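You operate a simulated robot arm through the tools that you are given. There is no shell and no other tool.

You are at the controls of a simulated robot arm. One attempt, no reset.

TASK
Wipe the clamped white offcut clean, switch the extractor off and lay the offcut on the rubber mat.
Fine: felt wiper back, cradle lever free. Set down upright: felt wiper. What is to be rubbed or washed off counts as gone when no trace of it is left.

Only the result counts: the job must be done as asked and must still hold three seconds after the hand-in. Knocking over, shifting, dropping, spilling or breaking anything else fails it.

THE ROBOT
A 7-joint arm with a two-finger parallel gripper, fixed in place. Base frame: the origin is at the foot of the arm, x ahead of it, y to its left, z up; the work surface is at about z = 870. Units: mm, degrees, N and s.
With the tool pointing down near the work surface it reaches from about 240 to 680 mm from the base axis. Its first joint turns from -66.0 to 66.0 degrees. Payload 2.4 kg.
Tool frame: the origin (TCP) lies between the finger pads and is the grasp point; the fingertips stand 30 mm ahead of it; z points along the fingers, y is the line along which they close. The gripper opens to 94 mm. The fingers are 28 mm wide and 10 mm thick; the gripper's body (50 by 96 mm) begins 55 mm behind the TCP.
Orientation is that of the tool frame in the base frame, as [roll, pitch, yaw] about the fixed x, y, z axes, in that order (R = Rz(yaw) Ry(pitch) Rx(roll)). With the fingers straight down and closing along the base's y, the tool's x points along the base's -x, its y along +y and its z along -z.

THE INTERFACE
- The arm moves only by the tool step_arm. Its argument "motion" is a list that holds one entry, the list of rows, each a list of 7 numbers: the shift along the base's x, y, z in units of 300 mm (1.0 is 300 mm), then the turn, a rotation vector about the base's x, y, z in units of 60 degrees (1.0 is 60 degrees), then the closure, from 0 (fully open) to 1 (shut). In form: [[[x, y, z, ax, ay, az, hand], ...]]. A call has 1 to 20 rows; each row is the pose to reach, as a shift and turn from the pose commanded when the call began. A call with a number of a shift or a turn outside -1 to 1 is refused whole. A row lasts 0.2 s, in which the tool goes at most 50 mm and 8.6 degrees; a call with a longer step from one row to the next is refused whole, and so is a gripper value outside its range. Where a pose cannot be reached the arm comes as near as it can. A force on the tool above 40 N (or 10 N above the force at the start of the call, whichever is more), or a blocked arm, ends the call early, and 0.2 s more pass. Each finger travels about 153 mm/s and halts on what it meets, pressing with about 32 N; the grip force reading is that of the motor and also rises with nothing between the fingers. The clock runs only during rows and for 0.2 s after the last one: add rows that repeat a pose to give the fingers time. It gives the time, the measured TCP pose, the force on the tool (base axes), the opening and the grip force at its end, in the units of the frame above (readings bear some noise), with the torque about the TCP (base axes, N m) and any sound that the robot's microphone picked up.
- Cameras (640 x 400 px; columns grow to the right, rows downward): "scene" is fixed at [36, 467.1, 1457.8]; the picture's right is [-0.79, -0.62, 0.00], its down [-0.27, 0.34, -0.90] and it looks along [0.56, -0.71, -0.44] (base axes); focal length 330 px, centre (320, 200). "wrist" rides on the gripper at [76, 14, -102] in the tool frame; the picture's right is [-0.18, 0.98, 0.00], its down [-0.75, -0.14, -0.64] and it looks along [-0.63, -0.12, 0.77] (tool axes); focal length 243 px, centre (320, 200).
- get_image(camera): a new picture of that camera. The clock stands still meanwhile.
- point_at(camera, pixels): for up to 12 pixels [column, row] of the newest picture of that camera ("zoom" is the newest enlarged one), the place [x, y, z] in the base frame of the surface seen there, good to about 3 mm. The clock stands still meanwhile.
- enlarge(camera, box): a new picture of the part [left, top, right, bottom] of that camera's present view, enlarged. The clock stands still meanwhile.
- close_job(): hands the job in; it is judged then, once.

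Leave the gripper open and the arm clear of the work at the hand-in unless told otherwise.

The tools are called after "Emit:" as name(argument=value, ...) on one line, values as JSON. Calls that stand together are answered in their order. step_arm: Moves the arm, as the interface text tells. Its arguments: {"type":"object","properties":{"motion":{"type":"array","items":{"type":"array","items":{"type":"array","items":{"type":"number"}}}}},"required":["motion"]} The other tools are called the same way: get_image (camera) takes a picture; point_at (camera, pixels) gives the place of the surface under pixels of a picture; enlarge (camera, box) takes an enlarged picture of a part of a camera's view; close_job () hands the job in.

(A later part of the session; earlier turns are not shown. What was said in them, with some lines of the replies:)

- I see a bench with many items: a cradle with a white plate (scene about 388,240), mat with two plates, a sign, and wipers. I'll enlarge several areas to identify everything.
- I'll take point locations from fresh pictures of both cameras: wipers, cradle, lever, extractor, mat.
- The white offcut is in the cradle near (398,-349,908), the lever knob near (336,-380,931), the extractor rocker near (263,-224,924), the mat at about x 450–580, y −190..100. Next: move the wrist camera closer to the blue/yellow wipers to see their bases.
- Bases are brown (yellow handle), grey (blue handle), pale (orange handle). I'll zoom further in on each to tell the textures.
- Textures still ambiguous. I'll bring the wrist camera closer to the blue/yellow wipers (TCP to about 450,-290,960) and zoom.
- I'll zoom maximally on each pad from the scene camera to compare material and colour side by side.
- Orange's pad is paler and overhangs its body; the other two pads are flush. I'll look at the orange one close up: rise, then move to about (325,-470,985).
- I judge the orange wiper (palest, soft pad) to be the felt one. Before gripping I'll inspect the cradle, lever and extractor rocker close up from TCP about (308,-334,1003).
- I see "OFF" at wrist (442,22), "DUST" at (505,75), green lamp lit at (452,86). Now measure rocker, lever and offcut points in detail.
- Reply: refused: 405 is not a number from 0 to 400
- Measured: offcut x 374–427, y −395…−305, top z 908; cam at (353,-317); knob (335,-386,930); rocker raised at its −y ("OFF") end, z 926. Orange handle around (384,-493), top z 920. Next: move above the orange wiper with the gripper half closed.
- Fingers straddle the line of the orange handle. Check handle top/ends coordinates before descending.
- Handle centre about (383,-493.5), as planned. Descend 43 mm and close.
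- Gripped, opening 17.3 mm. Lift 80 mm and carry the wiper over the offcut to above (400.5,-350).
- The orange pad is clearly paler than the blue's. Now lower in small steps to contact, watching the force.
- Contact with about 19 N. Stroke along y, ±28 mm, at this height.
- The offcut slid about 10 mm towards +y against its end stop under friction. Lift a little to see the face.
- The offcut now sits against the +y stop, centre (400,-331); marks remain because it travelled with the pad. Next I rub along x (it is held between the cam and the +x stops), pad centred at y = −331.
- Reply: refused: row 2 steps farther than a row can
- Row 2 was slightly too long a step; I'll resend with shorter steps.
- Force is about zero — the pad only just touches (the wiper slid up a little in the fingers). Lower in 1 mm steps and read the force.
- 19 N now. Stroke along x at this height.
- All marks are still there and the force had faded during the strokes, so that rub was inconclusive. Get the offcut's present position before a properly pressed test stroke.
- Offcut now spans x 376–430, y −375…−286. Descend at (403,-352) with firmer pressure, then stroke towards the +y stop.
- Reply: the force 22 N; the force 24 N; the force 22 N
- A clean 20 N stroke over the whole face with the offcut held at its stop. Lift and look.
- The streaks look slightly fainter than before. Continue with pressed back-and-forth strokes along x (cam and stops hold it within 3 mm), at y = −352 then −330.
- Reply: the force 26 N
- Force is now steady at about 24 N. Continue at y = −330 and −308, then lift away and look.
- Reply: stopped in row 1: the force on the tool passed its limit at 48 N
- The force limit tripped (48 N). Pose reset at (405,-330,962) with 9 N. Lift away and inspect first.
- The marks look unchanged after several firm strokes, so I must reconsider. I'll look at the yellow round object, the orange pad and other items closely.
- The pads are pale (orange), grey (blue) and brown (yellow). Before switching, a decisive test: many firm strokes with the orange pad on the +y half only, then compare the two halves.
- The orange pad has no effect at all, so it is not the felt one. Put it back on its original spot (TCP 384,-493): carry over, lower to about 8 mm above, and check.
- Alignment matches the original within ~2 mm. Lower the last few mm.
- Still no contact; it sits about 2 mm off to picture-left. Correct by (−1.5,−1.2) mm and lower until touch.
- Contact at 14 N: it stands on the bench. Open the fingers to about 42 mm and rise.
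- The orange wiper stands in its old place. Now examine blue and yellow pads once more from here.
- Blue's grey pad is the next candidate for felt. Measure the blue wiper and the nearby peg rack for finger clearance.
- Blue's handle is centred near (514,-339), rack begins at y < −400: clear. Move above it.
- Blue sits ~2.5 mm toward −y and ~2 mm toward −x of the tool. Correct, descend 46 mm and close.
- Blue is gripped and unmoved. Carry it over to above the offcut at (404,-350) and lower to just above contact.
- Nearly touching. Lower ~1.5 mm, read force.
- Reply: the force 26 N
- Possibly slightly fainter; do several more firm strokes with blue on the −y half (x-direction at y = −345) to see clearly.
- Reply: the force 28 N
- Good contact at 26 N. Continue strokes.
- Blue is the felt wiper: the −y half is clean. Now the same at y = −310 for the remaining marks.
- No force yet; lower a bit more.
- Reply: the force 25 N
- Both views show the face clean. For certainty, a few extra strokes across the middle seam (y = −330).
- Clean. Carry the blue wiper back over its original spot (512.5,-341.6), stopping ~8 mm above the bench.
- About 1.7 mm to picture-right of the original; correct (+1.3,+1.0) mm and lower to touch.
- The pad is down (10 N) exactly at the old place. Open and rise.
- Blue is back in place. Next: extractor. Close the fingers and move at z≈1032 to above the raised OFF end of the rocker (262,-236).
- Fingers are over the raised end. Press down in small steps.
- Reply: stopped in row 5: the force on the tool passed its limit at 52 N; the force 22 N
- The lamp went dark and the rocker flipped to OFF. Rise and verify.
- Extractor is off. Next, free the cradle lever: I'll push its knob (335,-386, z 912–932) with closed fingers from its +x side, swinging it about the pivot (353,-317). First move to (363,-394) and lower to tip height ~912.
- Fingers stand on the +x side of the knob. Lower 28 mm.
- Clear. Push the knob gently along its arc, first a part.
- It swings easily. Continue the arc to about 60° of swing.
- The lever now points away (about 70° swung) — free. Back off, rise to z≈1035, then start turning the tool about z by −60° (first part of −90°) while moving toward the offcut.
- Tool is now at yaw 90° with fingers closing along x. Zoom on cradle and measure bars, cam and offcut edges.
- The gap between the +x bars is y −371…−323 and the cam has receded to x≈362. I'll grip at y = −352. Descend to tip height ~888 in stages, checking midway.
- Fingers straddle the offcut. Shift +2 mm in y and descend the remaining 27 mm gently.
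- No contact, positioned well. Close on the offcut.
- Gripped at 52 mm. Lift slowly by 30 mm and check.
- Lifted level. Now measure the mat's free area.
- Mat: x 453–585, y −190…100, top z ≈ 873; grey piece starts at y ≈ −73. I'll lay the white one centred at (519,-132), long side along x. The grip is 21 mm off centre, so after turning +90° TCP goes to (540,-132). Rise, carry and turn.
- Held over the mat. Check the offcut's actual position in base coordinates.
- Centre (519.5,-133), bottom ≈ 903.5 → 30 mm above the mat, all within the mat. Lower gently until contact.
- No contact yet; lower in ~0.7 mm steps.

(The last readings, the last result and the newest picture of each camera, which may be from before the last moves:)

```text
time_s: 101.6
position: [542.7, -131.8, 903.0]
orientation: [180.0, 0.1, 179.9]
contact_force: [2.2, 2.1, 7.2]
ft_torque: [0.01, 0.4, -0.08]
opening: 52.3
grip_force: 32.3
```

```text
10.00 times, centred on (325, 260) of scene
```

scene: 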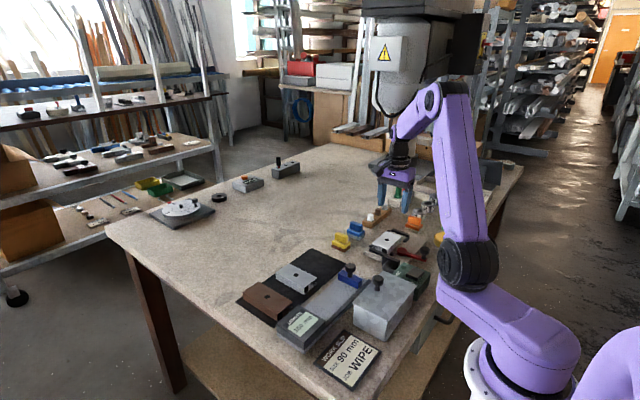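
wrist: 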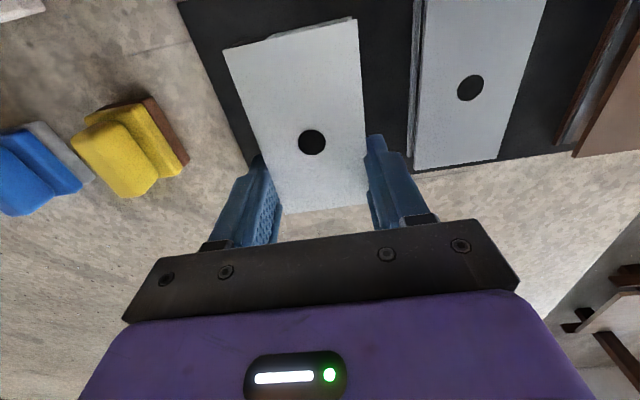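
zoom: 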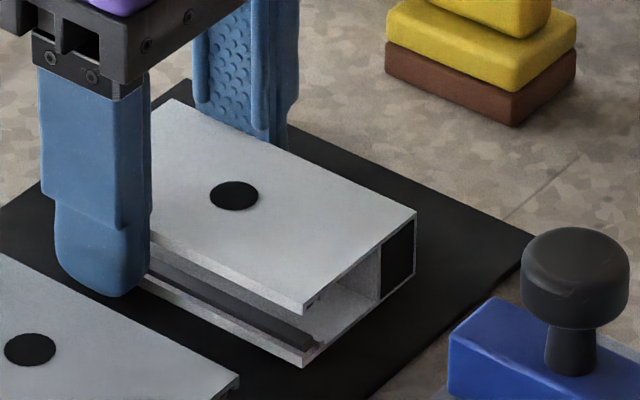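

Contact (7 N); it lies on the mat. Open to ~73 mm (grey piece is at y −73, stays clear) and rise.

Emit:
step_arm(motion=[[[0, 0, 0, 0, 0, 0, 0.35], [0, 0, 0, 0, 0, 0, 0.25], [0, 0, 0.003, 0, 0, 0, 0.25], [0, 0, 0.06, 0, 0, 0, 0.25], [0, 0, 0.2, 0, 0, 0, 0.25], [0, 0, 0.35, 0, 0, 0, 0.25], [0, 0, 0.5, 0, 0, 0, 0], [0, 0, 0.65, 0, 0, 0, 0], [0, 0, 0.8, 0, 0, 0, 0], [0, 0, 0.8, 0, 0, 0, 0]]])

Emit:
get_image(camera="scene")

Emit:
get_image(camera="wrist")

Emit:
enlarge(camera="scene", box=[230, 190, 450, 330])

Emit:
enlarge(camera="scene", box=[300, 235, 350, 275])

```text
time_s: 103.8
position: [541.5, -133.1, 1144.6]
orientation: [-179.9, 0.0, 179.9]
contact_force: [-0.3, 0.3, -0.7]
ft_torque: [-0.01, -0.01, 0.03]
opening: 93.8
grip_force: 0.0
```

```text
taken
```

scene: 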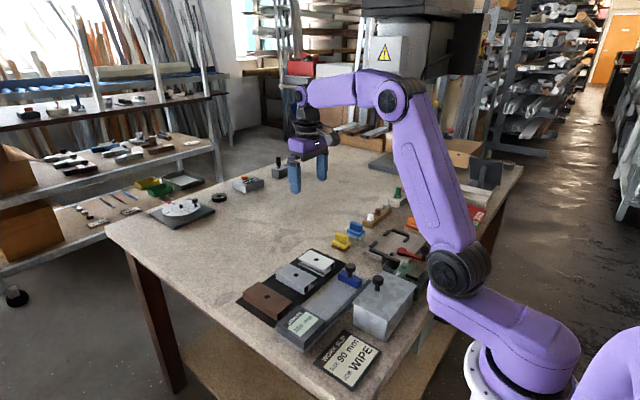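

```text
taken
```

wrist: 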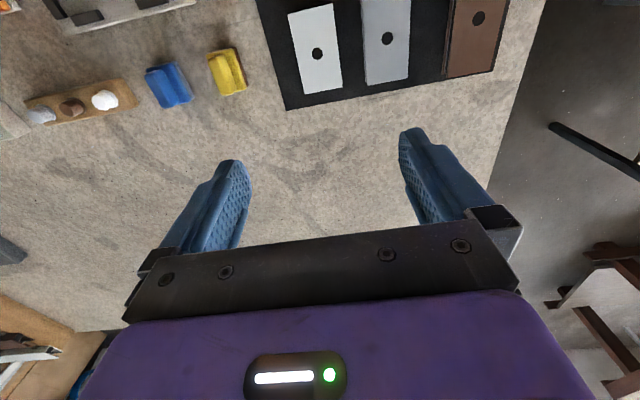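

```text
2.86 times, centred on (340, 260) of scene
```

zoom: 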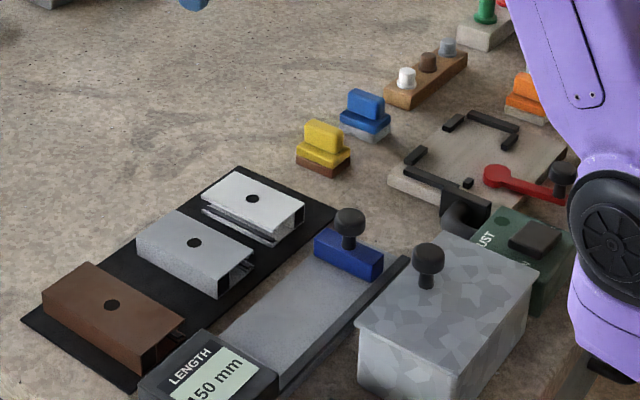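

```text
10.00 times, centred on (325, 255) of scene
```

zoom: 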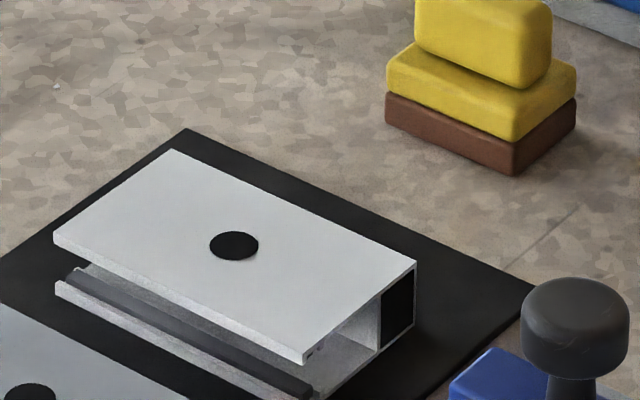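

The offcut lies fully on the mat, the extractor lamp is dark, wipers upright. One last close look at the offcut's face and the orange wiper.

Emit:
enlarge(camera="wrist", box=[270, 0, 360, 100])

Emit:
enlarge(camera="scene", box=[390, 190, 450, 290])

```text
4.00 times, centred on (315, 50) of wrist
```

zoom: 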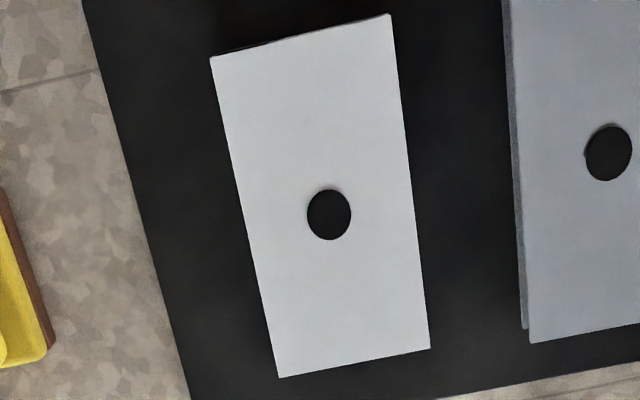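

```text
4.00 times, centred on (420, 240) of scene
```

zoom: 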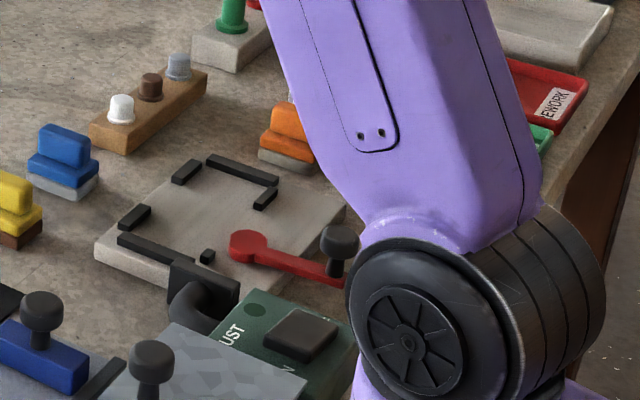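

No trace is left on the face, everything stands as it should, and the gripper is open and clear. Handing in.

Emit:
close_job()

```text
The job is handed in.
```

The job is handed in. No marks show on the white offcut in the last pictures, the extractor is off and the offcut lies flat on the rubber mat.

- **Wiping:** I first picked up the orange wiper, thinking it was the felt one. It had no effect on the marks, so I set it back upright, within a millimetre or two of its old spot as far as the pictures show. The blue wiper with the grey pad took the marks off. It is back in its place, upright.
- **Offcut in the cradle:** The first strokes with the orange wiper slid the offcut about 19 mm along the cradle, up to its end stop. It looked undamaged.
- **Force limit:** It tripped twice: once at 48 N while wiping with the orange wiper, and once at 52 N while pressing the extractor switch. I saw nothing moved or damaged either time.
- **Extractor:** The switch is pressed to OFF and the lamp is dark.
- **Cradle lever:** I read "cradle lever free" as released, so I swung it away from the offcut and left it there.
- **Laying down:** The offcut is wholly on the mat, beside the grey piece and clear of it.

The gripper is open and the arm is clear of the work.
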